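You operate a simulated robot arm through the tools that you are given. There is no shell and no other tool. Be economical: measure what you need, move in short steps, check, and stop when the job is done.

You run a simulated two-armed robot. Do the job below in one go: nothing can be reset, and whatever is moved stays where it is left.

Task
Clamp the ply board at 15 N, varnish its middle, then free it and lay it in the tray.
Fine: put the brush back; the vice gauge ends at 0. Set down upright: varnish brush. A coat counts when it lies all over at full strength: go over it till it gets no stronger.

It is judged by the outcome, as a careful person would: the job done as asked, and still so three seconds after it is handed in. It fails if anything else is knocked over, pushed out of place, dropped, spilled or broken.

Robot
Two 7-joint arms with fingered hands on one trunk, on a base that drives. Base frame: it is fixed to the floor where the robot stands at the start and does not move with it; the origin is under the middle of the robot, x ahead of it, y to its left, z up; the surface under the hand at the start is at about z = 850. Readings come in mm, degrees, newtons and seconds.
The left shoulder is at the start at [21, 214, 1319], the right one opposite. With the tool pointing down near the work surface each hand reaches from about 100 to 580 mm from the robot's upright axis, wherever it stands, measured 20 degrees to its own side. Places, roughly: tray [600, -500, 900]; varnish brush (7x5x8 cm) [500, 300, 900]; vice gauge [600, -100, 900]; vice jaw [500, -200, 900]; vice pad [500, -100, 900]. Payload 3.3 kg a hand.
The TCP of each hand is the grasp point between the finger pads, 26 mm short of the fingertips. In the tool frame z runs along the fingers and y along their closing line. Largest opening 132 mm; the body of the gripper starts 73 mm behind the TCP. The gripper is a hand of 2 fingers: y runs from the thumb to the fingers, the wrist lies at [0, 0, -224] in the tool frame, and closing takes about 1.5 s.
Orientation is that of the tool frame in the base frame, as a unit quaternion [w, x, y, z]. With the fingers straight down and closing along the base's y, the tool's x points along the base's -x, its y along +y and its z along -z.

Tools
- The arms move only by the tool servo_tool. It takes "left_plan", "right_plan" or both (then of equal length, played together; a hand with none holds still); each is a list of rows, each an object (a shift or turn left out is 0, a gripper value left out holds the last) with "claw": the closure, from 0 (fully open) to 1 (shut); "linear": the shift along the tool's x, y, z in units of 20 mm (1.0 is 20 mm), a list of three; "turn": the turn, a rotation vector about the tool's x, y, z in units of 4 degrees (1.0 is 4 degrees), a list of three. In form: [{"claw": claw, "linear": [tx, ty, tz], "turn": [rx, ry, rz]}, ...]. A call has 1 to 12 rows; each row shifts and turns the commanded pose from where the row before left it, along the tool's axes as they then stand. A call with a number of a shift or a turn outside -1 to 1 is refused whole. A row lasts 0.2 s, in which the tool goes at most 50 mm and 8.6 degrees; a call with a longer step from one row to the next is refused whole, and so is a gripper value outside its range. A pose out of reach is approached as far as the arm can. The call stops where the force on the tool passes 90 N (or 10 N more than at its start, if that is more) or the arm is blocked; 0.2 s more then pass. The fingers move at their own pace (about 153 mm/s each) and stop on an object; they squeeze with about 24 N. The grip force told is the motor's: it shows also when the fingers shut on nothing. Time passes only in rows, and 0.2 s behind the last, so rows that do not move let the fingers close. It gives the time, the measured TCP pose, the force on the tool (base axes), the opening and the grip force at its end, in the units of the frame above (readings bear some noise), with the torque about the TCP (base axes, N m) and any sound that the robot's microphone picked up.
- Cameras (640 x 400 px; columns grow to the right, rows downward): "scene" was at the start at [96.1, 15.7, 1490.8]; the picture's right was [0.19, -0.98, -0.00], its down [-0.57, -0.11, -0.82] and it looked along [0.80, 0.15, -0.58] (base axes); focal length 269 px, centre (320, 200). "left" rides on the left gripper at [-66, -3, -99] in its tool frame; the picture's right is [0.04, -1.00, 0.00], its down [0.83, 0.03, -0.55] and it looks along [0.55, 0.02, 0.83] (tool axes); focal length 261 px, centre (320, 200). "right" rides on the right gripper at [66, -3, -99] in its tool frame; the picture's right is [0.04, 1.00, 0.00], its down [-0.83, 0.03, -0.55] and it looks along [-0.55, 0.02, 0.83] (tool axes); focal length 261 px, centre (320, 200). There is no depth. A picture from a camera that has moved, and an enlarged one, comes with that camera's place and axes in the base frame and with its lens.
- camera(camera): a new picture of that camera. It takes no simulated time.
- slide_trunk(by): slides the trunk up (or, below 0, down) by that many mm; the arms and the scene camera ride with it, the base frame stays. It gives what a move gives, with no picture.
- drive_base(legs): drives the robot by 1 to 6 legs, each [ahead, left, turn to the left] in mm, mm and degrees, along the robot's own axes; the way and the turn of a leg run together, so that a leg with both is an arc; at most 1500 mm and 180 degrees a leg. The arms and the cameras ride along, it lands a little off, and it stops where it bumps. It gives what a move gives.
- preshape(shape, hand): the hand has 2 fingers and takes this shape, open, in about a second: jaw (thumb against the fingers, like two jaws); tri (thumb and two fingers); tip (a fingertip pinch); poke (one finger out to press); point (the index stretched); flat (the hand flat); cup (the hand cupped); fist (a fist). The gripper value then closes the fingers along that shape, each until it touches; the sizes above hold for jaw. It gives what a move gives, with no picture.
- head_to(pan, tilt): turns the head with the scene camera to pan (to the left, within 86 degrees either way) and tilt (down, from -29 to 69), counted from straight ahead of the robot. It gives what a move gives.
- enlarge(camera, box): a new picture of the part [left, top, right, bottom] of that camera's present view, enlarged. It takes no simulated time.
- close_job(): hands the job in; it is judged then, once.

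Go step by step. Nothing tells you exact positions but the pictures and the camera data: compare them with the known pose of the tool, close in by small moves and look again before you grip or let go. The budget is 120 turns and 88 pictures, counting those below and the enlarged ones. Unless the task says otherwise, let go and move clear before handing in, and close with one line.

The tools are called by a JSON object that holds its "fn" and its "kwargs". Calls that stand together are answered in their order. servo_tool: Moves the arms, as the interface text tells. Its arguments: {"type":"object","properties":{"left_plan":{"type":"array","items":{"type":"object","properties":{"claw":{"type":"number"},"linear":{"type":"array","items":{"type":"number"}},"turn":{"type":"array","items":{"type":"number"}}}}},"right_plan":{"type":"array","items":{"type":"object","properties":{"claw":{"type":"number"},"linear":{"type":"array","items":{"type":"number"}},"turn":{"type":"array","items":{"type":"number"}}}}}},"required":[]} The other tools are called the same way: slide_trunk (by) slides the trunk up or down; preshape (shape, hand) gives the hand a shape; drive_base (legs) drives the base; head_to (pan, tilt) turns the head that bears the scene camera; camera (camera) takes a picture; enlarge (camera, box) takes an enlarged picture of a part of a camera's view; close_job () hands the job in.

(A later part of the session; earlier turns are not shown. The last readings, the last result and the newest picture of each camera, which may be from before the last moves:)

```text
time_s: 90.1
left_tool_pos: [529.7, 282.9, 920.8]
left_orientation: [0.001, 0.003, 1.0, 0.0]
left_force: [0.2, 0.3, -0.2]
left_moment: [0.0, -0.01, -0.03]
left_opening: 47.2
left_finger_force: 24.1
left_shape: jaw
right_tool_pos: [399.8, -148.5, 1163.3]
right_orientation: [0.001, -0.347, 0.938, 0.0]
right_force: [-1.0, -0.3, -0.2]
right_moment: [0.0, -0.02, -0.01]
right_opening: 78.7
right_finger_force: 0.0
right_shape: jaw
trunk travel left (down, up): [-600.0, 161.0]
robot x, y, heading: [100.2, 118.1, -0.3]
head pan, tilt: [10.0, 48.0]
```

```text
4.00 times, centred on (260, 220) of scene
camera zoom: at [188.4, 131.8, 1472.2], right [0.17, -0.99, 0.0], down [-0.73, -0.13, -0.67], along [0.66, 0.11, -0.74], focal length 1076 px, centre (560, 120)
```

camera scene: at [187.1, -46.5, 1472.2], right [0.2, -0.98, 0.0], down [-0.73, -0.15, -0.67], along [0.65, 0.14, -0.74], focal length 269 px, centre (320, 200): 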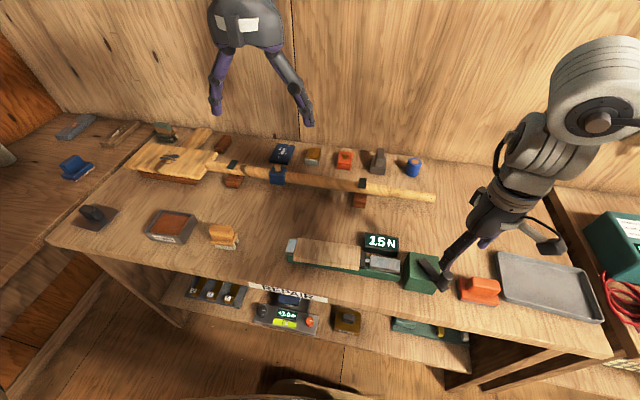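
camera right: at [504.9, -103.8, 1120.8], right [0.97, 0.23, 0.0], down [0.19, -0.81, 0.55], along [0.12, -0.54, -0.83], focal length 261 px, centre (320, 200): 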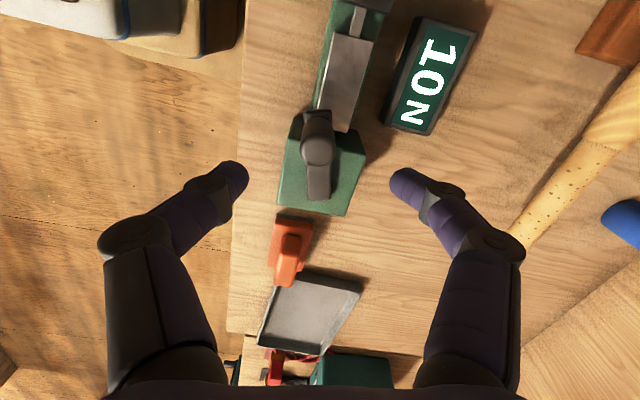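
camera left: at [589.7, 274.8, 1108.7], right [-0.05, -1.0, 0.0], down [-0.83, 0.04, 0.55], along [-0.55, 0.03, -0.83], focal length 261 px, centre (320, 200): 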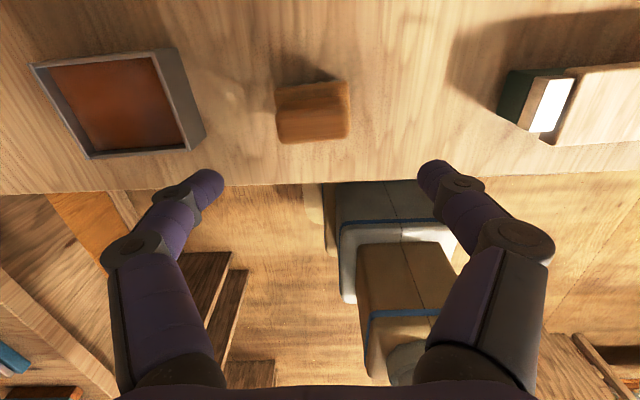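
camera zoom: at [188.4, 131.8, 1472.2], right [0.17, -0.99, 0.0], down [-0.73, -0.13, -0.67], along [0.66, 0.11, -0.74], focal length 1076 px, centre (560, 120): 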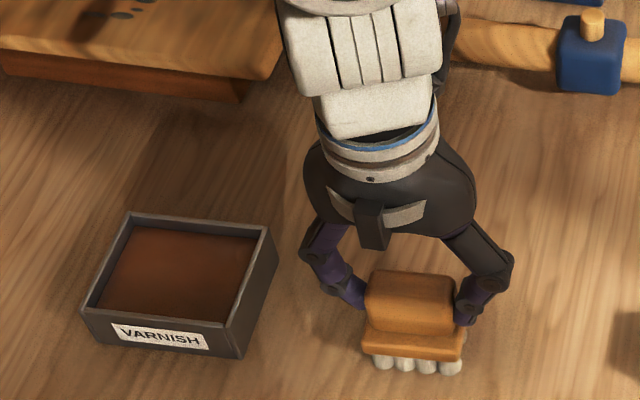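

Brush gripped. Lifting and carrying it over the varnish pan at (542, 446).

{"fn": "servo_tool", "kwargs": {"left_plan": [{"linear": [0, 0, -1]}, {"linear": [0, 0, -1]}, {"linear": [0, 0, -1]}, {"linear": [0, 0, -1]}, {"linear": [-0.1, 1, 0]}, {"linear": [-0.1, 1, 0]}, {"linear": [-0.1, 1, 0]}, {"linear": [-0.1, 1, 0]}, {"linear": [-0.1, 1, 0]}, {"linear": [-0.1, 1, 0]}, {"linear": [0, 1, 0]}, {"linear": [0, 1, 0]}]}}

{"fn": "camera", "kwargs": {"camera": "left"}}

{"fn": "enlarge", "kwargs": {"camera": "scene", "box": [140, 150, 300, 250]}}

```text
time_s: 92.7
left_tool_pos: [541.4, 444.2, 1002.4]
left_orientation: [-0.001, 0.003, 1.0, 0.0]
left_force: [-0.1, 0.2, -1.3]
left_moment: [0.0, -0.01, -0.04]
left_opening: 47.3
left_finger_force: 24.0
left_shape: jaw
right_tool_pos: [398.7, -147.9, 1162.5]
right_orientation: [0.0, -0.348, 0.938, 0.0]
right_force: [1.0, 0.1, -0.2]
right_moment: [-0.03, 0.02, 0.03]
right_opening: 78.6
right_finger_force: 0.0
right_shape: jaw
trunk travel left (down, up): [-600.0, 161.0]
robot x, y, heading: [101.2, 122.9, -0.2]
head pan, tilt: [10.0, 48.0]
```

```text
35 pictures are left
camera left: at [607.2, 441.4, 1101.5], right [-0.05, -1.0, 0.0], down [-0.83, 0.04, 0.55], along [-0.55, 0.03, -0.83], focal length 261 px, centre (320, 200)
```

left: 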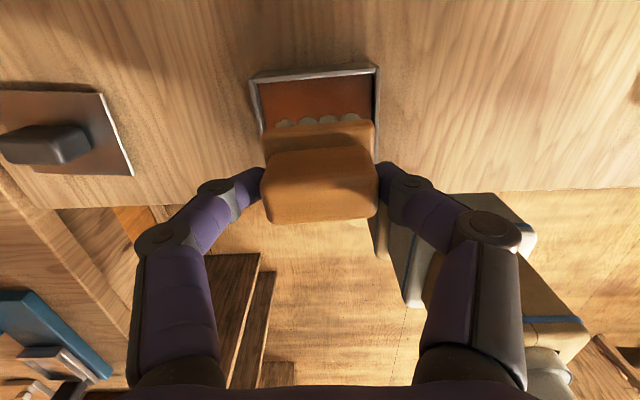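

```text
4.00 times, centred on (220, 200) of scene
camera zoom: at [188.3, 132.4, 1472.2], right [0.17, -0.99, 0.0], down [-0.73, -0.13, -0.67], along [0.66, 0.11, -0.74], focal length 1076 px, centre (720, 200)
```

zoom: 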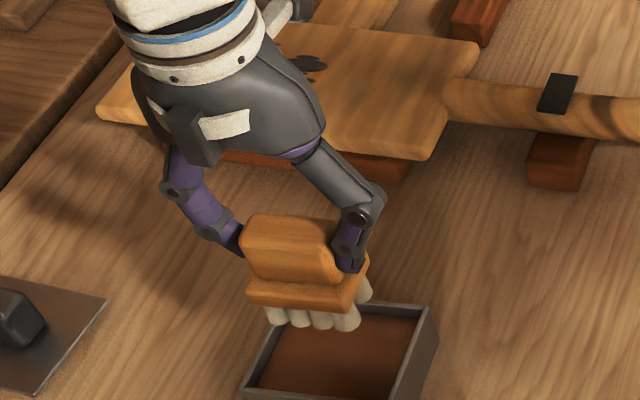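

Nearly centred over the pan. Shifting 5 mm ahead and lowering.

{"fn": "servo_tool", "kwargs": {"left_plan": [{"linear": [-0.27, -0.05, 1]}, {"linear": [0, 0, 1]}, {"linear": [0, 0, 0.5]}, {"linear": [0, 0, 0.25]}, {}]}}

{"fn": "enlarge", "kwargs": {"camera": "left", "box": [220, 30, 420, 155]}}

```text
time_s: 93.9
left_tool_pos: [548.6, 442.1, 949.3]
left_orientation: [0.001, 0.003, 1.0, 0.0]
left_force: [1.8, 0.8, 11.3]
left_moment: [0.01, -0.04, 0.0]
left_opening: 47.6
left_finger_force: 24.9
left_shape: jaw
right_tool_pos: [398.9, -148.6, 1163.3]
right_orientation: [0.001, -0.348, 0.938, 0.0]
right_force: [0.2, 0.1, -0.4]
right_moment: [-0.03, -0.01, 0.0]
right_opening: 78.7
right_finger_force: 0.0
right_shape: jaw
trunk travel left (down, up): [-600.0, 161.0]
robot x, y, heading: [101.3, 117.2, -0.1]
head pan, tilt: [10.0, 48.0]
```

```text
3.20 times, centred on (320, 92) of left
camera zoom: at [613.4, 439.0, 1046.9], right [-0.05, -1.0, 0.0], down [-0.83, 0.04, 0.55], along [-0.55, 0.03, -0.83], focal length 834 px, centre (320, 544)
```

zoom: 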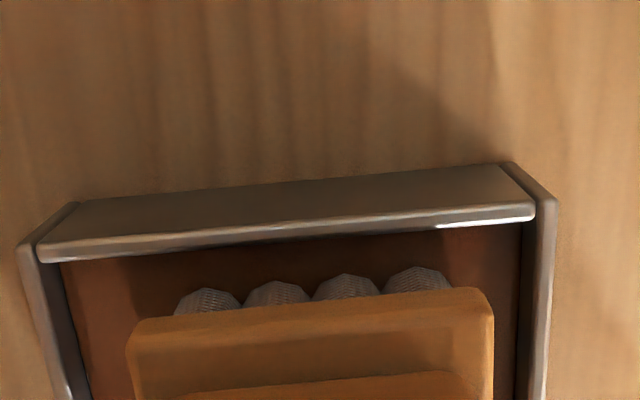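

Bristles are pressed on the varnish (11 N), inside the rim. A short wiggle, then lift and look.

{"fn": "servo_tool", "kwargs": {"left_plan": [{"linear": [0.3, 0, 0.05]}, {"linear": [0.3, 0, 0]}, {"linear": [-0.3, 0.2, 0]}, {"linear": [0, -0.4, 0]}, {"linear": [0, 0.2, 0]}, {}, {"linear": [0, 0, -1]}, {"linear": [0, 0, -1]}, {"linear": [0, 0, -1]}, {"linear": [0, 0, -1]}, {}]}}

{"fn": "enlarge", "kwargs": {"camera": "scene", "box": [140, 150, 300, 250]}}

```text
time_s: 96.3
left_tool_pos: [540.6, 442.9, 1024.9]
left_orientation: [0.0, 0.002, 1.0, 0.0]
left_force: [-1.3, 0.2, -0.9]
left_moment: [-0.01, 0.0, 0.0]
left_opening: 49.2
left_finger_force: 24.6
left_shape: jaw
right_tool_pos: [399.5, -147.2, 1162.9]
right_orientation: [-0.002, -0.348, 0.937, 0.001]
right_force: [-0.8, 0.1, -1.1]
right_moment: [-0.01, 0.0, -0.03]
right_opening: 78.7
right_finger_force: 0.1
right_shape: jaw
trunk travel left (down, up): [-600.0, 161.0]
robot x, y, heading: [99.4, 117.2, -0.6]
head pan, tilt: [10.0, 48.0]
```

```text
4.00 times, centred on (220, 200) of scene
camera zoom: at [188.6, 132.2, 1472.2], right [0.17, -0.99, 0.0], down [-0.73, -0.13, -0.67], along [0.66, 0.11, -0.74], focal length 1076 px, centre (720, 200)
```

zoom: 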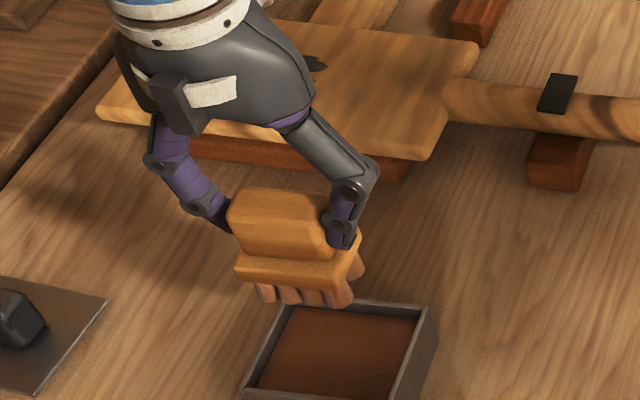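

The bristles are loaded. Carrying the brush over to the board.

{"fn": "servo_tool", "kwargs": {"left_plan": [{"linear": [0.05, -1, 0]}, {"linear": [0.05, -1, 0]}, {"linear": [0.05, -1, 0]}, {"linear": [0.05, -1, 0]}, {"linear": [0.05, -1, 0]}, {"linear": [0.05, -1, 0]}, {"linear": [0.05, -1, 0]}, {"linear": [0.05, -1, 0]}, {"linear": [0.05, -1, 0]}, {"linear": [0.05, -1, 0]}, {"linear": [0.05, -1, 0]}, {"linear": [0.05, -1, 0]}]}}

{"fn": "servo_tool", "kwargs": {"left_plan": [{"linear": [0, -1, 0]}, {"linear": [0, -1, 0]}, {"linear": [0, -1, 0]}, {"linear": [0, -1, 0]}, {"linear": [0, -1, 0]}, {"linear": [0, -1, 0]}, {"linear": [0, -1, 0]}, {"linear": [0, -1, 0]}, {"linear": [0, -1, 0]}, {"linear": [0, -0.7, 0]}, {"linear": [0, 0, 1]}, {}]}}

{"fn": "head_to", "kwargs": {"pan": -10, "tilt": 48}}

{"fn": "enlarge", "kwargs": {"camera": "scene", "box": [180, 150, 420, 300]}}

{"fn": "camera", "kwargs": {"camera": "left"}}

```text
time_s: 98.9
left_tool_pos: [528.0, 201.2, 1024.1]
left_orientation: [-0.001, 0.001, 1.0, 0.001]
left_force: [-0.3, 0.5, -0.1]
left_moment: [0.01, -0.01, -0.02]
left_opening: 49.3
left_finger_force: 24.0
left_shape: jaw
right_tool_pos: [399.4, -148.4, 1162.4]
right_orientation: [-0.001, -0.348, 0.938, 0.001]
right_force: [-0.1, 0.3, -0.4]
right_moment: [0.0, -0.02, -0.06]
right_opening: 78.7
right_finger_force: 0.1
right_shape: jaw
trunk travel left (down, up): [-600.0, 161.0]
robot x, y, heading: [99.8, 119.2, -0.7]
head pan, tilt: [10.0, 48.0]
```

```text
time_s: 101.7
left_tool_pos: [539.9, 130.8, 1013.6]
left_orientation: [0.002, -0.031, 0.999, -0.007]
left_force: [-0.4, 0.1, -0.4]
left_moment: [-0.01, -0.04, -0.01]
left_opening: 48.8
left_finger_force: 24.2
left_shape: jaw
left hand out of reach, approached as far as the arm can: row 5, 6, 7, 8, 9, 10
right_tool_pos: [398.8, -148.3, 1162.1]
right_orientation: [-0.001, -0.348, 0.938, 0.001]
right_force: [0.2, -0.3, -1.0]
right_moment: [0.03, -0.01, 0.0]
right_opening: 79.0
right_finger_force: 0.0
right_shape: jaw
trunk travel left (down, up): [-600.0, 161.0]
robot x, y, heading: [98.7, 122.3, -0.3]
head pan, tilt: [10.0, 48.0]
stopped in row 12 (left hand): the arm was blocked; the commanded pose is now the measured one
```

```text
time_s: 102.5
left_tool_pos: [539.8, 131.6, 1013.8]
left_orientation: [0.003, -0.031, 1.0, -0.007]
left_force: [0.2, 0.6, -1.0]
left_moment: [-0.03, 0.02, -0.02]
left_opening: 48.7
left_finger_force: 23.7
left_shape: jaw
right_tool_pos: [399.7, -148.2, 1163.2]
right_orientation: [0.0, -0.348, 0.937, 0.0]
right_force: [0.4, -0.2, 0.0]
right_moment: [-0.02, -0.02, 0.0]
right_opening: 79.0
right_finger_force: 0.2
right_shape: jaw
trunk travel left (down, up): [-600.0, 161.0]
robot x, y, heading: [102.1, 118.2, -0.2]
head pan, tilt: [-10.0, 48.0]
```

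```text
2.67 times, centred on (300, 225) of scene
camera zoom: at [188.2, 104.4, 1472.2], right [-0.18, -0.98, 0.0], down [-0.73, 0.13, -0.67], along [0.66, -0.12, -0.74], focal length 718 px, centre (373, 133)
```

zoom: 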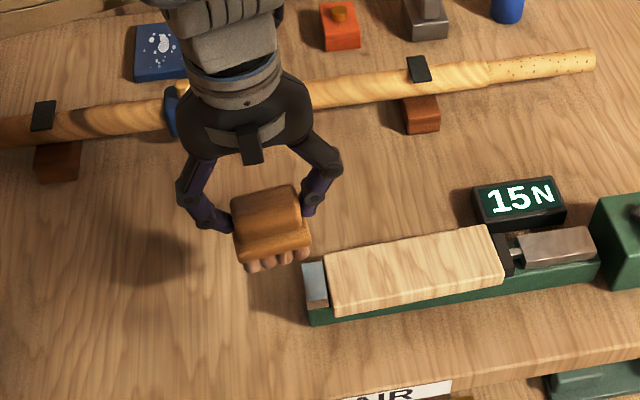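

```text
30 pictures are left
camera left: at [605.4, 133.3, 1112.0], right [0.02, -1.0, 0.02], down [-0.84, -0.01, 0.55], along [-0.55, -0.03, -0.84], focal length 261 px, centre (320, 200)
```

left: 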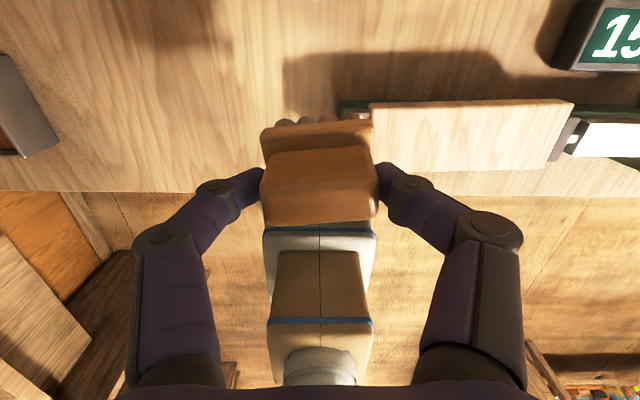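

The left arm cannot reach that far right from here. I'll straighten the hand, move it 90 mm left, then drive the robot right so the brush comes over the board.

{"fn": "servo_tool", "kwargs": {"left_plan": [{"linear": [0, 1, -1], "turn": [-0.2, 0.07, 0.89]}, {"linear": [0, 1, 0]}, {"linear": [0, 1, 0]}, {"linear": [0, 1, 0]}, {"linear": [0.6, 0.5, 0]}, {}]}}

{"fn": "drive_base", "kwargs": {"legs": [[0, -220, 0]]}}

{"fn": "head_to", "kwargs": {"pan": 8, "tilt": 50}}

{"fn": "enlarge", "kwargs": {"camera": "scene", "box": [200, 150, 440, 300]}}

```text
time_s: 103.9
left_tool_pos: [525.6, 216.7, 1033.1]
left_orientation: [0.0, 0.004, 1.0, -0.002]
left_force: [-0.5, 0.0, -0.5]
left_moment: [0.02, -0.02, -0.01]
left_opening: 48.7
left_finger_force: 24.5
left_shape: jaw
right_tool_pos: [399.1, -147.9, 1162.2]
right_orientation: [0.0, -0.347, 0.938, 0.0]
right_force: [0.4, -0.2, 0.2]
right_moment: [0.02, 0.0, -0.01]
right_opening: 78.9
right_finger_force: 0.1
right_shape: jaw
trunk travel left (down, up): [-600.0, 161.0]
robot x, y, heading: [99.7, 116.6, -0.5]
head pan, tilt: [-10.0, 48.0]
```

```text
time_s: 105.6
left_tool_pos: [525.9, -3.6, 1031.8]
left_orientation: [0.001, 0.001, 1.0, 0.0]
left_force: [-0.6, -0.8, -0.6]
left_moment: [-0.01, -0.02, -0.04]
left_opening: 48.6
left_finger_force: 23.9
left_shape: jaw
right_tool_pos: [399.6, -370.4, 1162.6]
right_orientation: [-0.001, -0.35, 0.937, 0.001]
right_force: [-0.6, -0.8, 0.1]
right_moment: [0.01, -0.03, 0.01]
right_opening: 79.0
right_finger_force: 0.0
right_shape: jaw
trunk travel left (down, up): [-600.0, 161.0]
robot x, y, heading: [101.1, -105.2, -0.3]
head pan, tilt: [-10.0, 48.0]
```

```text
time_s: 106.4
left_tool_pos: [525.4, -2.0, 1032.1]
left_orientation: [0.001, 0.002, 1.0, -0.001]
left_force: [-0.2, -0.9, -0.4]
left_moment: [0.0, -0.01, 0.0]
left_opening: 48.6
left_finger_force: 23.9
left_shape: jaw
right_tool_pos: [399.9, -368.1, 1163.2]
right_orientation: [-0.001, -0.351, 0.937, 0.0]
right_force: [-0.5, 0.4, 0.3]
right_moment: [-0.03, 0.02, 0.01]
right_opening: 79.0
right_finger_force: 0.0
right_shape: jaw
trunk travel left (down, up): [-600.0, 161.0]
robot x, y, heading: [95.7, -100.8, -0.1]
head pan, tilt: [8.0, 50.0]
```

```text
2.67 times, centred on (320, 225) of scene
camera zoom: at [186.4, -92.7, 1469.5], right [0.14, -0.99, 0.0], down [-0.76, -0.11, -0.64], along [0.64, 0.09, -0.77], focal length 718 px, centre (320, 133)
```

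zoom: 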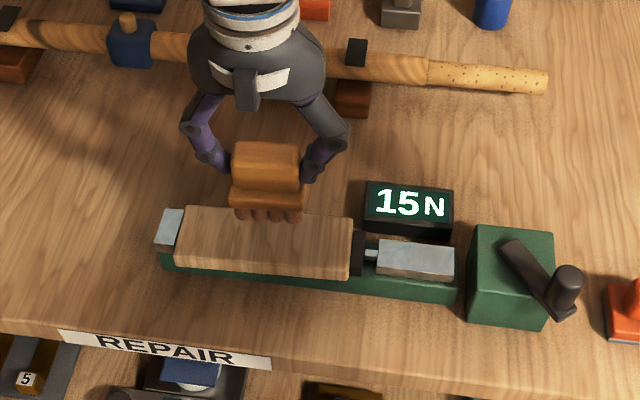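

Brush is above the board's middle. Lowering gently until contact.

{"fn": "servo_tool", "kwargs": {"left_plan": [{"linear": [0, 0.2, 1]}, {"linear": [0, 0, 1]}, {"linear": [0, 0, 0.6]}, {"linear": [0, 0, 0.15]}, {}]}}

{"fn": "camera", "kwargs": {"camera": "left"}}

```text
time_s: 107.6
left_tool_pos: [524.6, 1.5, 977.9]
left_orientation: [0.0, 0.002, 1.0, -0.001]
left_force: [1.4, -0.7, -1.2]
left_moment: [-0.03, -0.03, 0.01]
left_opening: 48.6
left_finger_force: 23.5
left_shape: jaw
right_tool_pos: [399.6, -369.6, 1162.1]
right_orientation: [0.0, -0.35, 0.937, 0.0]
right_force: [-0.4, -0.8, -1.2]
right_moment: [0.01, -0.01, -0.01]
right_opening: 79.0
right_finger_force: 0.0
right_shape: jaw
trunk travel left (down, up): [-600.0, 161.0]
robot x, y, heading: [100.1, -100.8, -0.2]
head pan, tilt: [8.0, 50.0]
```

```text
28 pictures are left
camera left: at [590.4, -1.4, 1076.1], right [-0.04, -1.0, 0.0], down [-0.83, 0.04, 0.55], along [-0.55, 0.02, -0.83], focal length 261 px, centre (320, 200)
```

left: 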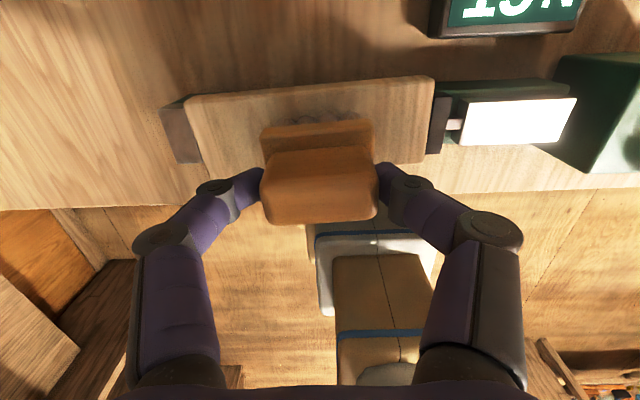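

No contact yet; 2 mm steps down.

{"fn": "servo_tool", "kwargs": {"left_plan": [{"linear": [0, 0, 0.15]}, {"linear": [0, 0, 0.15]}, {}]}}

{"fn": "servo_tool", "kwargs": {"left_plan": [{"linear": [0, 0, 0.15]}, {}]}}

{"fn": "servo_tool", "kwargs": {"left_plan": [{"linear": [0, 0, 0.1]}, {}]}}

```text
time_s: 108.4
left_tool_pos: [525.4, 0.7, 972.3]
left_orientation: [0.001, 0.001, 1.0, -0.001]
left_force: [3.4, -0.2, 16.6]
left_moment: [-0.03, -0.06, 0.0]
left_opening: 48.8
left_finger_force: 23.9
left_shape: jaw
right_tool_pos: [399.2, -370.0, 1163.1]
right_orientation: [0.0, -0.351, 0.936, 0.001]
right_force: [0.5, 0.1, -0.1]
right_moment: [0.02, 0.01, 0.0]
right_opening: 78.9
right_finger_force: 0.1
right_shape: jaw
trunk travel left (down, up): [-600.0, 161.0]
robot x, y, heading: [99.2, -102.5, 0.1]
head pan, tilt: [8.0, 50.0]
```

```text
time_s: 109.0
left_tool_pos: [525.8, 0.7, 971.0]
left_orientation: [0.004, 0.001, 1.0, -0.001]
left_force: [7.8, 0.1, 39.8]
left_moment: [-0.06, -0.09, -0.01]
left_opening: 50.7
left_finger_force: 24.4
left_shape: jaw
right_tool_pos: [398.1, -369.9, 1164.1]
right_orientation: [0.001, -0.35, 0.937, 0.0]
right_force: [0.0, 0.4, -0.2]
right_moment: [0.04, -0.02, 0.0]
right_opening: 78.7
right_finger_force: 0.1
right_shape: jaw
trunk travel left (down, up): [-600.0, 161.0]
robot x, y, heading: [100.5, -102.7, 0.2]
head pan, tilt: [8.0, 50.0]
```

```text
time_s: 109.6
left_tool_pos: [524.1, 1.0, 969.0]
left_orientation: [0.003, 0.001, 1.0, -0.001]
left_force: [9.0, 0.4, 44.4]
left_moment: [0.0, -0.14, 0.03]
left_opening: 51.0
left_finger_force: 23.2
left_shape: jaw
right_tool_pos: [398.7, -370.1, 1163.0]
right_orientation: [0.0, -0.35, 0.937, 0.0]
right_force: [-0.2, 0.7, -0.1]
right_moment: [0.02, 0.0, 0.05]
right_opening: 78.8
right_finger_force: 0.1
right_shape: jaw
trunk travel left (down, up): [-600.0, 161.0]
robot x, y, heading: [100.4, -101.3, -0.2]
head pan, tilt: [8.0, 50.0]
```

Contact found at about TCP z 973, pressing too hard (44 N). Backing off 4 mm and making the first strokes along the board.

{"fn": "servo_tool", "kwargs": {"left_plan": [{"linear": [0, 0, -0.22]}, {"linear": [0, 0.5, 0]}, {"linear": [0, 0.5, 0]}, {"linear": [0, 0.4, 0]}, {"linear": [0, -0.5, 0]}, {"linear": [0, -0.5, 0]}, {"linear": [0, -0.5, 0]}, {"linear": [0, -0.5, 0]}, {"linear": [0, -0.5, 0]}, {}]}}

{"fn": "enlarge", "kwargs": {"camera": "scene", "box": [240, 190, 400, 290]}}

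```text
time_s: 111.8
left_tool_pos: [525.5, -21.2, 971.9]
left_orientation: [0.001, 0.001, 1.0, -0.001]
left_force: [0.3, 2.7, 11.9]
left_moment: [0.25, 0.0, 0.02]
left_opening: 49.6
left_finger_force: 24.0
left_shape: jaw
right_tool_pos: [398.8, -368.4, 1163.8]
right_orientation: [-0.001, -0.349, 0.937, 0.0]
right_force: [0.3, 0.6, 0.8]
right_moment: [0.01, 0.04, 0.0]
right_opening: 78.9
right_finger_force: 0.1
right_shape: jaw
trunk travel left (down, up): [-600.0, 161.0]
robot x, y, heading: [101.4, -103.4, 0.3]
head pan, tilt: [8.0, 50.0]
```

```text
4.00 times, centred on (320, 240) of scene
camera zoom: at [185.5, -92.5, 1469.6], right [0.14, -0.99, 0.0], down [-0.76, -0.11, -0.64], along [0.64, 0.09, -0.77], focal length 1076 px, centre (320, 40)
```

zoom: 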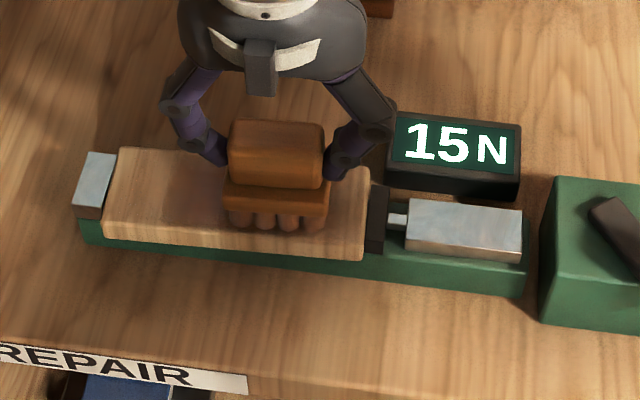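

Good contact at 12 N, 15 N still shown. Continuing strokes in two lanes across the board's width.

{"fn": "servo_tool", "kwargs": {"left_plan": [{"linear": [0.5, 0, 0]}, {"linear": [0, 0.65, 0]}, {"linear": [0, 0.65, 0]}, {"linear": [0, 0.65, 0]}, {"linear": [0, 0.65, 0]}, {"linear": [-0.6, 0, 0]}, {"linear": [-0.5, 0, 0]}, {"linear": [0, -0.65, 0]}, {"linear": [0, -0.65, 0]}, {"linear": [0, -0.65, 0]}, {"linear": [0, -0.65, 0]}, {}]}}

{"fn": "servo_tool", "kwargs": {"left_plan": [{"linear": [0, 0.65, 0]}, {"linear": [0, 0.65, 0]}, {"linear": [0, 0.65, 0]}, {"linear": [0, 0.65, 0]}, {"linear": [0.6, 0, 0]}, {"linear": [0.5, 0, 0]}, {"linear": [0, -0.65, 0]}, {"linear": [0, -0.65, 0]}, {"linear": [0, -0.65, 0]}, {"linear": [0, -0.65, 0]}, {}]}}

{"fn": "servo_tool", "kwargs": {"left_plan": [{"linear": [-0.5, 0, -0.5]}, {"linear": [0, 0, -1]}, {"linear": [0, 0, -1]}, {"linear": [0, 0, -1]}, {"linear": [-1, 0, 0]}, {"linear": [-1, 0, 0]}, {}]}}

{"fn": "enlarge", "kwargs": {"camera": "scene", "box": [240, 190, 400, 290]}}

```text
time_s: 114.4
left_tool_pos: [537.5, -21.2, 969.1]
left_orientation: [0.0, 0.001, 1.0, -0.001]
left_force: [1.2, 2.8, 9.8]
left_moment: [0.27, -0.06, 0.01]
left_opening: 49.9
left_finger_force: 24.5
left_shape: jaw
right_tool_pos: [399.0, -368.3, 1162.4]
right_orientation: [0.0, -0.351, 0.936, 0.0]
right_force: [-0.6, -0.1, 0.7]
right_moment: [-0.01, 0.02, 0.03]
right_opening: 78.5
right_finger_force: 0.1
right_shape: jaw
trunk travel left (down, up): [-600.0, 161.0]
robot x, y, heading: [100.0, -103.1, 0.0]
head pan, tilt: [8.0, 50.0]
```

```text
time_s: 116.8
left_tool_pos: [514.4, -20.8, 970.2]
left_orientation: [0.0, 0.001, 1.0, -0.001]
left_force: [-0.4, 3.4, 12.9]
left_moment: [0.19, -0.04, 0.04]
left_opening: 49.2
left_finger_force: 23.8
left_shape: jaw
right_tool_pos: [399.2, -369.1, 1163.9]
right_orientation: [0.0, -0.35, 0.937, 0.0]
right_force: [0.3, 0.0, 0.0]
right_moment: [0.03, 0.0, 0.04]
right_opening: 79.1
right_finger_force: 0.0
right_shape: jaw
trunk travel left (down, up): [-600.0, 161.0]
robot x, y, heading: [99.9, -105.0, -0.3]
head pan, tilt: [8.0, 50.0]
```

```text
time_s: 118.4
left_tool_pos: [565.4, -20.8, 1039.3]
left_orientation: [0.001, 0.001, 1.0, -0.001]
left_force: [-0.7, 0.0, -1.2]
left_moment: [-0.03, 0.0, -0.02]
left_opening: 48.8
left_finger_force: 24.7
left_shape: jaw
right_tool_pos: [399.6, -368.2, 1163.8]
right_orientation: [-0.001, -0.35, 0.937, 0.0]
right_force: [0.3, -0.1, 0.0]
right_moment: [0.02, 0.0, 0.01]
right_opening: 78.9
right_finger_force: 0.1
right_shape: jaw
trunk travel left (down, up): [-600.0, 161.0]
robot x, y, heading: [101.0, -107.0, -0.1]
head pan, tilt: [8.0, 50.0]
```

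```text
4.00 times, centred on (320, 240) of scene
camera zoom: at [186.4, -92.6, 1469.5], right [0.14, -0.99, 0.0], down [-0.76, -0.11, -0.64], along [0.64, 0.09, -0.77], focal length 1076 px, centre (320, 40)
```

zoom: 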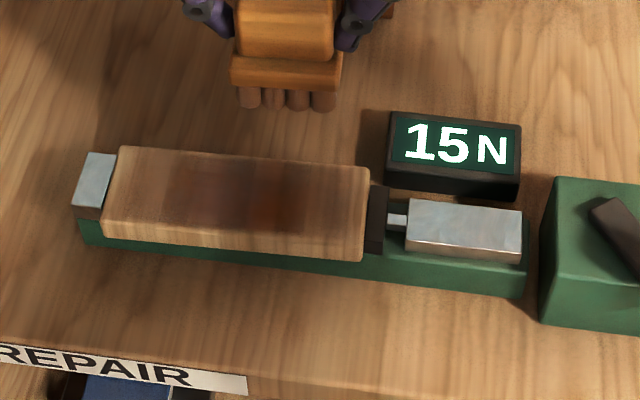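

The coat is building in the middle but uneven. I'll go over it many more times in three lanes.

{"fn": "servo_tool", "kwargs": {"left_plan": [{"linear": [0.6, -0.3, 0]}, {"linear": [0.65, 0, 1]}, {"linear": [0, 0, 1]}, {"linear": [0, 0, 1]}, {"linear": [0, 0, 0.4]}, {"linear": [0, 0.8, 0]}, {"linear": [0, 0.8, 0]}, {"linear": [0, 0.8, 0]}, {"linear": [0, 0.8, 0]}, {}]}}

{"fn": "servo_tool", "kwargs": {"left_plan": [{"linear": [0.65, 0, 0]}, {"linear": [0, -0.8, 0]}, {"linear": [0, -0.8, 0]}, {"linear": [0, -0.8, 0]}, {"linear": [0, -0.8, 0]}, {"linear": [0.65, 0, 0]}, {"linear": [0, 0.8, 0]}, {"linear": [0, 0.8, 0]}, {"linear": [0, 0.8, 0]}, {"linear": [0, 0.8, 0]}, {}]}}

{"fn": "servo_tool", "kwargs": {"left_plan": [{"linear": [0, -0.8, 0]}, {"linear": [0, -0.8, 0]}, {"linear": [0, -0.8, 0]}, {"linear": [0, -0.8, 0]}, {"linear": [-0.65, 0, 0]}, {"linear": [0, 0.8, 0]}, {"linear": [0, 0.8, 0]}, {"linear": [0, 0.8, 0]}, {"linear": [0, 0.8, 0]}, {"linear": [-0.65, 0, 0]}, {}]}}

{"fn": "servo_tool", "kwargs": {"left_plan": [{"linear": [0, -0.8, 0]}, {"linear": [0, -0.8, 0]}, {"linear": [0, -0.8, 0]}, {"linear": [0, -0.8, 0]}, {"linear": [0.3, 0.8, 0]}, {"linear": [0, 0.8, 0]}, {"linear": [0, 0.8, 0]}, {"linear": [0, 0.8, 0]}, {"linear": [0.7, 0, 0]}, {}]}}

{"fn": "servo_tool", "kwargs": {"left_plan": [{"linear": [0, -0.8, 0]}, {"linear": [0, -0.8, 0]}, {"linear": [0, -0.8, 0]}, {"linear": [0, -0.8, 0]}, {"linear": [-0.5, 0, -0.5]}, {"linear": [-0.5, 0, -1]}, {"linear": [-0.5, 0, -1]}, {"linear": [-0.5, 0, -1]}, {"linear": [-0.5, 0, 0]}, {}]}}

{"fn": "enlarge", "kwargs": {"camera": "scene", "box": [240, 190, 400, 290]}}

```text
time_s: 120.6
left_tool_pos: [541.2, 38.0, 975.2]
left_orientation: [0.0, 0.001, 1.0, -0.001]
left_force: [-0.9, -0.4, 0.1]
left_moment: [-0.02, -0.01, -0.02]
left_opening: 48.6
left_finger_force: 24.0
left_shape: jaw
right_tool_pos: [400.5, -369.1, 1163.0]
right_orientation: [0.0, -0.349, 0.937, 0.001]
right_force: [-0.6, 0.0, 0.2]
right_moment: [-0.01, -0.02, 0.01]
right_opening: 78.8
right_finger_force: 0.0
right_shape: jaw
trunk travel left (down, up): [-600.0, 161.0]
robot x, y, heading: [101.8, -103.5, 0.2]
head pan, tilt: [8.0, 50.0]
```

```text
time_s: 123.0
left_tool_pos: [514.6, 37.7, 973.6]
left_orientation: [0.001, 0.002, 1.0, -0.001]
left_force: [0.2, 0.0, -1.4]
left_moment: [-0.01, 0.0, -0.02]
left_opening: 48.8
left_finger_force: 25.0
left_shape: jaw
right_tool_pos: [400.8, -369.7, 1162.4]
right_orientation: [0.0, -0.35, 0.937, 0.0]
right_force: [0.0, -0.3, -0.5]
right_moment: [-0.02, -0.03, 0.02]
right_opening: 78.7
right_finger_force: 0.0
right_shape: jaw
trunk travel left (down, up): [-600.0, 161.0]
robot x, y, heading: [99.5, -99.1, 0.1]
head pan, tilt: [8.0, 50.0]
```

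```text
time_s: 125.4
left_tool_pos: [540.7, 38.5, 973.1]
left_orientation: [0.001, 0.001, 1.0, -0.001]
left_force: [-0.9, 0.6, -0.6]
left_moment: [0.01, -0.01, 0.0]
left_opening: 48.7
left_finger_force: 23.4
left_shape: jaw
right_tool_pos: [399.8, -368.4, 1163.7]
right_orientation: [0.0, -0.35, 0.937, 0.0]
right_force: [-1.0, 0.1, 0.8]
right_moment: [0.0, 0.01, -0.01]
right_opening: 79.2
right_finger_force: 0.0
right_shape: jaw
trunk travel left (down, up): [-600.0, 161.0]
robot x, y, heading: [97.6, -98.5, 0.2]
head pan, tilt: [8.0, 50.0]
```

```text
time_s: 127.6
left_tool_pos: [521.6, 37.1, 973.1]
left_orientation: [0.0, 0.002, 1.0, -0.001]
left_force: [-0.5, -0.5, -1.8]
left_moment: [-0.03, 0.01, -0.01]
left_opening: 48.6
left_finger_force: 23.8
left_shape: jaw
right_tool_pos: [400.4, -369.0, 1161.3]
right_orientation: [-0.001, -0.351, 0.936, -0.001]
right_force: [-0.3, -0.5, -0.1]
right_moment: [0.03, 0.0, -0.02]
right_opening: 78.8
right_finger_force: 0.1
right_shape: jaw
trunk travel left (down, up): [-600.0, 161.0]
robot x, y, heading: [101.2, -100.8, 0.1]
head pan, tilt: [8.0, 50.0]
```

```text
time_s: 129.8
left_tool_pos: [569.6, -28.5, 1042.7]
left_orientation: [0.001, 0.001, 1.0, 0.0]
left_force: [0.8, 0.0, -1.1]
left_moment: [-0.01, -0.01, -0.01]
left_opening: 48.7
left_finger_force: 24.2
left_shape: jaw
right_tool_pos: [399.6, -368.7, 1163.1]
right_orientation: [0.001, -0.351, 0.936, 0.0]
right_force: [0.0, -0.9, 1.0]
right_moment: [0.01, 0.0, 0.01]
right_opening: 79.0
right_finger_force: 0.1
right_shape: jaw
trunk travel left (down, up): [-600.0, 161.0]
robot x, y, heading: [100.4, -105.1, 0.2]
head pan, tilt: [8.0, 50.0]
```

```text
4.00 times, centred on (320, 240) of scene
camera zoom: at [186.2, -92.7, 1469.5], right [0.14, -0.99, 0.0], down [-0.76, -0.11, -0.64], along [0.64, 0.09, -0.77], focal length 1076 px, centre (320, 40)
```

zoom: 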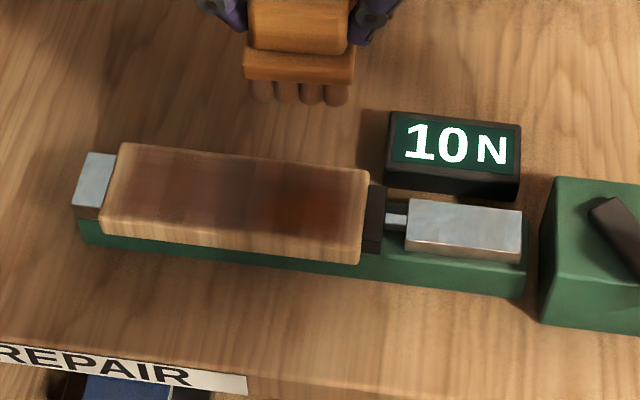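

The gauge has fallen to 10 N, so the clamp must be tightened again before more strokes. Also the brush is not touching at the left part; I'll press slightly lower. First the right hand back to the knob.

{"fn": "servo_tool", "kwargs": {"right_plan": [{"linear": [-0.906, 0.195, 0]}, {"linear": [-0.906, 0.195, 0]}, {"linear": [-0.906, 0.195, 0]}, {"linear": [-0.906, 0.195, 0]}, {"linear": [-0.906, 0.195, 0]}, {"linear": [-0.906, 0.195, 0]}, {"linear": [-0.906, 0.195, 0]}, {"linear": [-0.906, 0.195, 0]}, {"linear": [0, 0, 1]}, {"linear": [0, 0, 1]}, {"linear": [0, 0, 1]}, {"linear": [0, 0, 1]}]}}

{"fn": "servo_tool", "kwargs": {"right_plan": [{"linear": [0, 0, 1]}, {"linear": [0, 0, 1]}, {"linear": [0, 0, 1]}, {}]}}

{"fn": "camera", "kwargs": {"camera": "right"}}

```text
time_s: 132.4
left_tool_pos: [569.5, -27.8, 1041.3]
left_orientation: [0.0, 0.0, 1.0, -0.002]
left_force: [0.0, 0.1, -0.5]
left_moment: [-0.01, 0.01, -0.02]
left_opening: 48.2
left_finger_force: 23.7
left_shape: jaw
right_tool_pos: [488.0, -250.1, 1081.5]
right_orientation: [0.001, -0.35, 0.937, 0.0]
right_force: [-0.8, 0.0, 0.4]
right_moment: [-0.03, 0.02, -0.01]
right_opening: 79.0
right_finger_force: 0.0
right_shape: jaw
trunk travel left (down, up): [-600.0, 161.0]
robot x, y, heading: [96.6, -103.0, -0.2]
head pan, tilt: [8.0, 50.0]
```

```text
time_s: 133.4
left_tool_pos: [568.7, -27.8, 1041.5]
left_orientation: [0.001, 0.001, 1.0, -0.001]
left_force: [0.2, 0.3, -1.3]
left_moment: [-0.01, -0.02, 0.03]
left_opening: 48.6
left_finger_force: 24.2
left_shape: jaw
right_tool_pos: [488.5, -251.3, 1022.7]
right_orientation: [0.0, -0.35, 0.937, 0.001]
right_force: [0.2, 0.6, 0.0]
right_moment: [0.01, -0.03, 0.03]
right_opening: 78.7
right_finger_force: 0.0
right_shape: jaw
trunk travel left (down, up): [-600.0, 161.0]
robot x, y, heading: [99.7, -102.5, -0.1]
head pan, tilt: [8.0, 50.0]
```

```text
24 pictures are left
camera right: at [440.4, -294.8, 1121.8], right [-0.69, 0.73, 0.0], down [0.61, 0.57, 0.55], along [0.4, 0.38, -0.83], focal length 261 px, centre (320, 200)
```

right: 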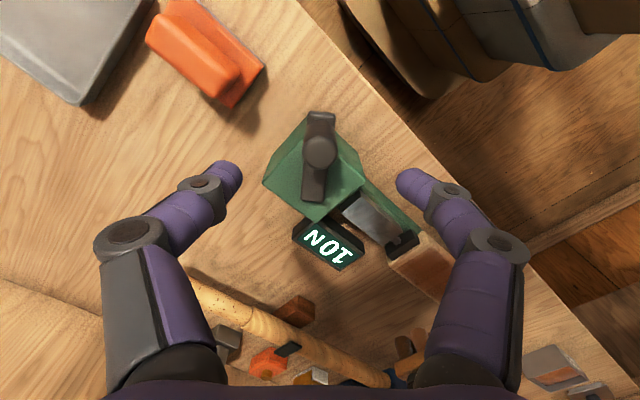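

Knob is centred. Grip and tighten 20°.

{"fn": "servo_tool", "kwargs": {"right_plan": [{"linear": [0, 0, 1]}, {"linear": [0, 0, 1]}, {"linear": [0, 0, 1]}, {"claw": 1}, {}, {}, {}, {"linear": [-0.006, -0.174, 0], "turn": [0, 0, -1]}, {"linear": [-0.006, -0.174, 0], "turn": [0, 0, -1]}, {"linear": [-0.006, -0.174, 0], "turn": [0, 0, -1]}, {"linear": [-0.006, -0.174, 0], "turn": [0, 0, -1]}, {"linear": [-0.006, -0.174, 0], "turn": [0, 0, -1]}]}}

{"fn": "enlarge", "kwargs": {"camera": "scene", "box": [240, 190, 400, 290]}}

```text
time_s: 136.0
left_tool_pos: [568.9, -28.5, 1042.4]
left_orientation: [0.001, 0.002, 1.0, 0.001]
left_force: [0.0, 0.3, -0.8]
left_moment: [0.0, 0.01, -0.04]
left_opening: 48.7
left_finger_force: 24.2
left_shape: jaw
right_tool_pos: [501.1, -264.1, 962.5]
right_orientation: [-0.001, -0.508, 0.862, -0.001]
right_force: [-7.1, -7.3, -0.7]
right_moment: [-0.13, 0.14, 0.0]
right_opening: 16.5
right_finger_force: 24.0
right_shape: jaw
trunk travel left (down, up): [-600.0, 161.0]
robot x, y, heading: [102.8, -102.0, 0.2]
head pan, tilt: [8.0, 50.0]
```

```text
4.00 times, centred on (320, 240) of scene
camera zoom: at [185.4, -94.0, 1469.6], right [0.14, -0.99, 0.0], down [-0.76, -0.11, -0.64], along [0.64, 0.09, -0.77], focal length 1076 px, centre (320, 40)
```

zoom: 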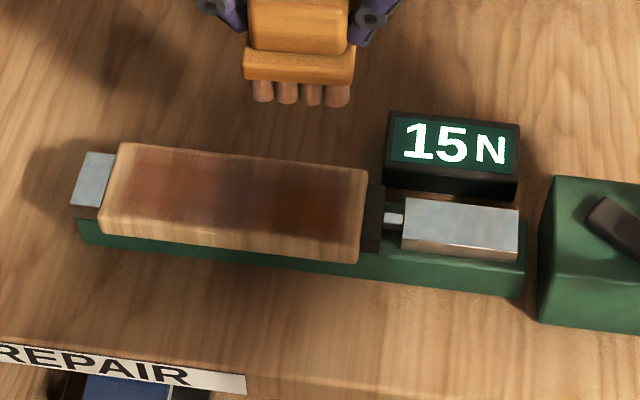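

15 N again. I'll add 16° for margin, keep holding the crank, and resume strokes, lowering 3 mm more.

{"fn": "servo_tool", "kwargs": {"right_plan": [{"linear": [-0.006, -0.174, 0], "turn": [0, 0, -1]}, {"linear": [-0.006, -0.174, 0], "turn": [0, 0, -1]}, {"linear": [-0.006, -0.174, 0], "turn": [0, 0, -1]}, {"linear": [-0.006, -0.174, 0], "turn": [0, 0, -1]}, {}]}}

{"fn": "servo_tool", "kwargs": {"left_plan": [{"linear": [0.75, 0, 0]}, {"linear": [0.75, 0.5, 1]}, {"linear": [0, 0.8, 1]}, {"linear": [0, 0.8, 1]}, {"linear": [0, 0.8, 0.4]}, {"linear": [0, 0, 0.1]}, {}]}}

```text
time_s: 137.2
left_tool_pos: [568.8, -28.8, 1041.8]
left_orientation: [0.001, 0.001, 1.0, -0.001]
left_force: [-0.6, -0.3, -0.8]
left_moment: [-0.04, 0.01, 0.0]
left_opening: 48.6
left_finger_force: 23.8
left_shape: jaw
right_tool_pos: [513.6, -269.2, 961.7]
right_orientation: [0.001, -0.623, 0.782, 0.0]
right_force: [-5.3, -13.9, -1.9]
right_moment: [-0.22, 0.1, -0.08]
right_opening: 16.4
right_finger_force: 23.6
right_shape: jaw
trunk travel left (down, up): [-600.0, 161.0]
robot x, y, heading: [100.8, -103.9, 0.2]
head pan, tilt: [8.0, 50.0]
```

```text
time_s: 138.8
left_tool_pos: [539.3, 29.3, 972.3]
left_orientation: [0.0, 0.001, 1.0, 0.0]
left_force: [0.2, 0.4, 0.5]
left_moment: [0.06, -0.01, 0.02]
left_opening: 48.9
left_finger_force: 24.1
left_shape: jaw
right_tool_pos: [514.0, -269.0, 961.7]
right_orientation: [0.0, -0.622, 0.783, 0.001]
right_force: [-2.8, -14.6, -1.6]
right_moment: [-0.27, 0.03, -0.1]
right_opening: 16.4
right_finger_force: 24.2
right_shape: jaw
trunk travel left (down, up): [-600.0, 161.0]
robot x, y, heading: [100.5, -101.5, -0.2]
head pan, tilt: [8.0, 50.0]
```

{"fn": "servo_tool", "kwargs": {"left_plan": [{"linear": [0, 0, 0.12]}, {}]}}

{"fn": "servo_tool", "kwargs": {"left_plan": [{"linear": [0, -0.8, 0]}, {"linear": [0, -0.8, 0]}, {"linear": [0, -0.9, 0]}, {}]}}

```text
time_s: 139.4
left_tool_pos: [540.4, 29.1, 969.8]
left_orientation: [0.002, 0.001, 1.0, 0.0]
left_force: [-3.9, 0.9, 15.0]
left_moment: [0.14, 0.07, 0.1]
left_opening: 48.8
left_finger_force: 24.1
left_shape: jaw
right_tool_pos: [513.1, -271.3, 964.1]
right_orientation: [0.0, -0.623, 0.782, 0.0]
right_force: [-1.7, -14.5, -4.6]
right_moment: [-0.29, 0.02, -0.11]
right_opening: 16.1
right_finger_force: 24.2
right_shape: jaw
trunk travel left (down, up): [-600.0, 161.0]
robot x, y, heading: [101.8, -102.2, 0.0]
head pan, tilt: [8.0, 50.0]
```

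```text
time_s: 140.4
left_tool_pos: [540.7, -19.5, 969.3]
left_orientation: [0.001, 0.002, 1.0, 0.0]
left_force: [0.1, 2.8, 13.4]
left_moment: [0.21, 0.01, 0.0]
left_opening: 48.9
left_finger_force: 23.7
left_shape: jaw
right_tool_pos: [513.1, -269.9, 962.4]
right_orientation: [0.0, -0.622, 0.783, 0.001]
right_force: [-3.5, -15.6, -4.7]
right_moment: [-0.25, 0.07, -0.11]
right_opening: 16.6
right_finger_force: 24.1
right_shape: jaw
trunk travel left (down, up): [-600.0, 161.0]
robot x, y, heading: [102.2, -101.7, 0.1]
head pan, tilt: [8.0, 50.0]
```

Good even contact now at both ends. Several rounds of strokes.

{"fn": "servo_tool", "kwargs": {"left_plan": [{"linear": [0, 0.9, 0]}, {"linear": [0, 0.9, 0]}, {"linear": [0, 0.9, 0]}, {"linear": [0.65, 0, 0]}, {"linear": [0, -0.9, 0]}, {"linear": [0, -0.9, 0]}, {"linear": [0, -0.9, 0]}, {"linear": [0.65, 0, 0]}, {"linear": [0, 0.9, 0]}, {"linear": [0, 0.9, 0]}, {"linear": [0, 0.9, 0]}]}}

{"fn": "servo_tool", "kwargs": {"left_plan": [{"linear": [0, -0.9, 0]}, {"linear": [0, -0.9, 0]}, {"linear": [0, -0.9, 0]}, {"linear": [-0.65, 0, 0]}, {"linear": [0, 0.9, 0]}, {"linear": [0, 0.9, 0]}, {"linear": [0, 0.9, 0]}, {"linear": [-0.65, 0, 0]}, {"linear": [0, -0.9, 0]}, {"linear": [0, -0.9, 0]}, {"linear": [0, -0.9, 0]}]}}

{"fn": "servo_tool", "kwargs": {"left_plan": [{"linear": [0, 0.9, 0]}, {"linear": [0, 0.9, 0]}, {"linear": [0, 0.9, 0]}, {"linear": [0.65, 0, 0]}, {"linear": [0, -0.9, 0]}, {"linear": [0, -0.9, 0]}, {"linear": [0, -0.9, 0]}, {"linear": [0.65, 0, 0]}, {"linear": [0, 0.9, 0]}, {"linear": [0, 0.9, 0]}, {"linear": [0, 0.9, 0]}]}}

{"fn": "servo_tool", "kwargs": {"left_plan": [{"linear": [0, 0, -1]}, {"linear": [-0.7, 0, -1]}, {"linear": [-0.7, 0, -1]}, {"linear": [-0.7, 0, -0.5]}, {"linear": [-0.7, 0, 0]}, {}]}}

{"fn": "enlarge", "kwargs": {"camera": "scene", "box": [240, 190, 400, 290]}}

```text
time_s: 142.8
left_tool_pos: [512.8, 33.6, 971.5]
left_orientation: [0.001, 0.001, 1.0, 0.0]
left_force: [0.0, -3.1, 7.6]
left_moment: [-0.03, 0.01, 0.0]
left_opening: 48.4
left_finger_force: 23.3
left_shape: jaw
right_tool_pos: [512.9, -269.2, 963.4]
right_orientation: [0.0, -0.622, 0.783, -0.001]
right_force: [-5.6, -13.3, -1.9]
right_moment: [-0.21, 0.13, -0.08]
right_opening: 16.6
right_finger_force: 23.8
right_shape: jaw
trunk travel left (down, up): [-600.0, 161.0]
robot x, y, heading: [101.7, -102.6, -0.4]
head pan, tilt: [8.0, 50.0]
```

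```text
time_s: 145.2
left_tool_pos: [538.7, -20.3, 969.4]
left_orientation: [0.001, 0.001, 1.0, 0.0]
left_force: [0.4, 2.3, 5.4]
left_moment: [0.13, -0.05, -0.02]
left_opening: 49.1
left_finger_force: 24.1
left_shape: jaw
right_tool_pos: [514.2, -270.5, 962.1]
right_orientation: [-0.001, -0.622, 0.783, 0.0]
right_force: [-5.8, -13.8, -2.8]
right_moment: [-0.25, 0.08, -0.05]
right_opening: 16.4
right_finger_force: 24.0
right_shape: jaw
trunk travel left (down, up): [-600.0, 161.0]
robot x, y, heading: [101.1, -104.0, -0.1]
head pan, tilt: [8.0, 50.0]
```

```text
time_s: 147.6
left_tool_pos: [513.4, 33.2, 970.6]
left_orientation: [0.001, 0.002, 1.0, 0.0]
left_force: [1.4, -1.8, 8.3]
left_moment: [-0.01, -0.01, -0.03]
left_opening: 48.5
left_finger_force: 24.5
left_shape: jaw
right_tool_pos: [513.0, -269.2, 961.4]
right_orientation: [0.0, -0.622, 0.783, 0.0]
right_force: [-5.5, -13.4, -2.8]
right_moment: [-0.2, 0.08, -0.04]
right_opening: 16.2
right_finger_force: 23.7
right_shape: jaw
trunk travel left (down, up): [-600.0, 161.0]
robot x, y, heading: [101.6, -102.2, -0.2]
head pan, tilt: [8.0, 50.0]
```

```text
time_s: 149.0
left_tool_pos: [570.4, 34.4, 1041.0]
left_orientation: [0.001, 0.001, 1.0, 0.0]
left_force: [-0.2, -0.2, -0.7]
left_moment: [0.03, -0.01, -0.03]
left_opening: 48.6
left_finger_force: 23.7
left_shape: jaw
right_tool_pos: [513.4, -270.6, 961.7]
right_orientation: [-0.002, -0.622, 0.783, 0.0]
right_force: [-6.7, -14.5, -0.2]
right_moment: [-0.26, 0.15, -0.03]
right_opening: 16.5
right_finger_force: 24.5
right_shape: jaw
trunk travel left (down, up): [-600.0, 161.0]
robot x, y, heading: [102.0, -100.4, 0.0]
head pan, tilt: [8.0, 50.0]
```

```text
4.00 times, centred on (320, 240) of scene
camera zoom: at [185.6, -94.9, 1469.5], right [0.14, -0.99, 0.0], down [-0.76, -0.11, -0.64], along [0.64, 0.09, -0.77], focal length 1076 px, centre (320, 40)
```

zoom: 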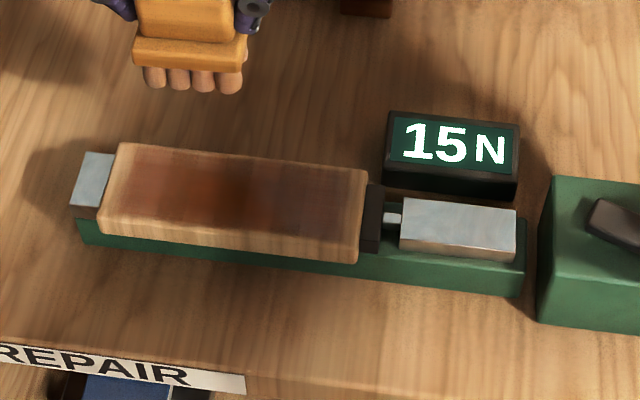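

Clamp holds at 15 N. The coat looks more even; checking it from the left hand camera.

{"fn": "enlarge", "kwargs": {"camera": "left", "box": [160, 90, 480, 290]}}

```text
2.00 times, centred on (320, 190) of left
camera zoom: at [635.4, 31.3, 1138.5], right [-0.04, -1.0, 0.0], down [-0.83, 0.04, 0.55], along [-0.55, 0.02, -0.83], focal length 521 px, centre (320, 220)
```

zoom: 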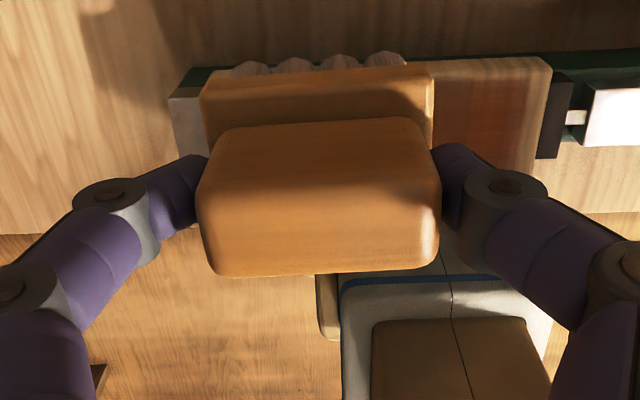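

The bristles look pale: the brush has run dry, so it needs another dip. Release the crank, raise both hands and drive left to the pan.

{"fn": "servo_tool", "kwargs": {"right_plan": [{"claw": 0.4}, {}, {}, {"linear": [0, 0, -1]}, {"linear": [0, 0, -1]}, {"linear": [0, 0, -1]}, {"linear": [0, 0, -1]}, {"linear": [0, 0, -1]}, {"linear": [0, 0, -1]}]}}

{"fn": "drive_base", "kwargs": {"legs": [[0, 220, 0]]}}

{"fn": "servo_tool", "kwargs": {"left_plan": [{"linear": [0.3, 1, 0]}, {"linear": [0.3, 1, 0]}, {"linear": [0.3, 1, 0]}, {"linear": [0.3, 1, 0]}, {"linear": [0, 1, 0]}, {"linear": [0, 1, 0]}, {"linear": [0, 1, 0]}, {"linear": [0, 1, 0]}, {"linear": [0, 1, 0]}, {}]}}

```text
time_s: 151.0
left_tool_pos: [571.6, 35.1, 1040.5]
left_orientation: [0.001, 0.001, 1.0, -0.001]
left_force: [0.0, -1.4, -1.3]
left_moment: [-0.01, 0.03, -0.03]
left_opening: 48.5
left_finger_force: 23.5
left_shape: jaw
right_tool_pos: [514.4, -267.8, 1081.7]
right_orientation: [-0.001, -0.622, 0.783, 0.0]
right_force: [0.7, -0.3, 0.4]
right_moment: [-0.03, 0.02, -0.01]
right_opening: 78.7
right_finger_force: 0.0
right_shape: jaw
trunk travel left (down, up): [-600.0, 161.0]
robot x, y, heading: [96.4, -104.2, -0.0]
head pan, tilt: [8.0, 50.0]
```

```text
time_s: 152.7
left_tool_pos: [570.2, 259.3, 1039.3]
left_orientation: [0.001, -0.001, 1.0, 0.0]
left_force: [-0.1, 1.0, -0.4]
left_moment: [-0.06, 0.04, -0.03]
left_opening: 48.6
left_finger_force: 23.9
left_shape: jaw
right_tool_pos: [515.6, -42.8, 1082.2]
right_orientation: [-0.001, -0.624, 0.782, 0.0]
right_force: [-1.2, -0.3, -0.5]
right_moment: [-0.01, -0.01, -0.03]
right_opening: 78.7
right_finger_force: 0.1
right_shape: jaw
trunk travel left (down, up): [-600.0, 161.0]
robot x, y, heading: [99.9, 118.9, 0.5]
head pan, tilt: [8.0, 50.0]
```

```text
time_s: 154.9
left_tool_pos: [546.7, 436.7, 1039.0]
left_orientation: [0.001, -0.001, 1.0, -0.002]
left_force: [0.2, 0.3, -0.5]
left_moment: [0.0, -0.01, 0.02]
left_opening: 48.3
left_finger_force: 24.6
left_shape: jaw
right_tool_pos: [517.5, -45.5, 1081.1]
right_orientation: [-0.001, -0.624, 0.781, 0.002]
right_force: [-0.4, -0.1, 0.2]
right_moment: [0.01, -0.02, -0.03]
right_opening: 78.8
right_finger_force: 0.1
right_shape: jaw
trunk travel left (down, up): [-600.0, 161.0]
robot x, y, heading: [100.0, 117.2, 0.3]
head pan, tilt: [8.0, 50.0]
```

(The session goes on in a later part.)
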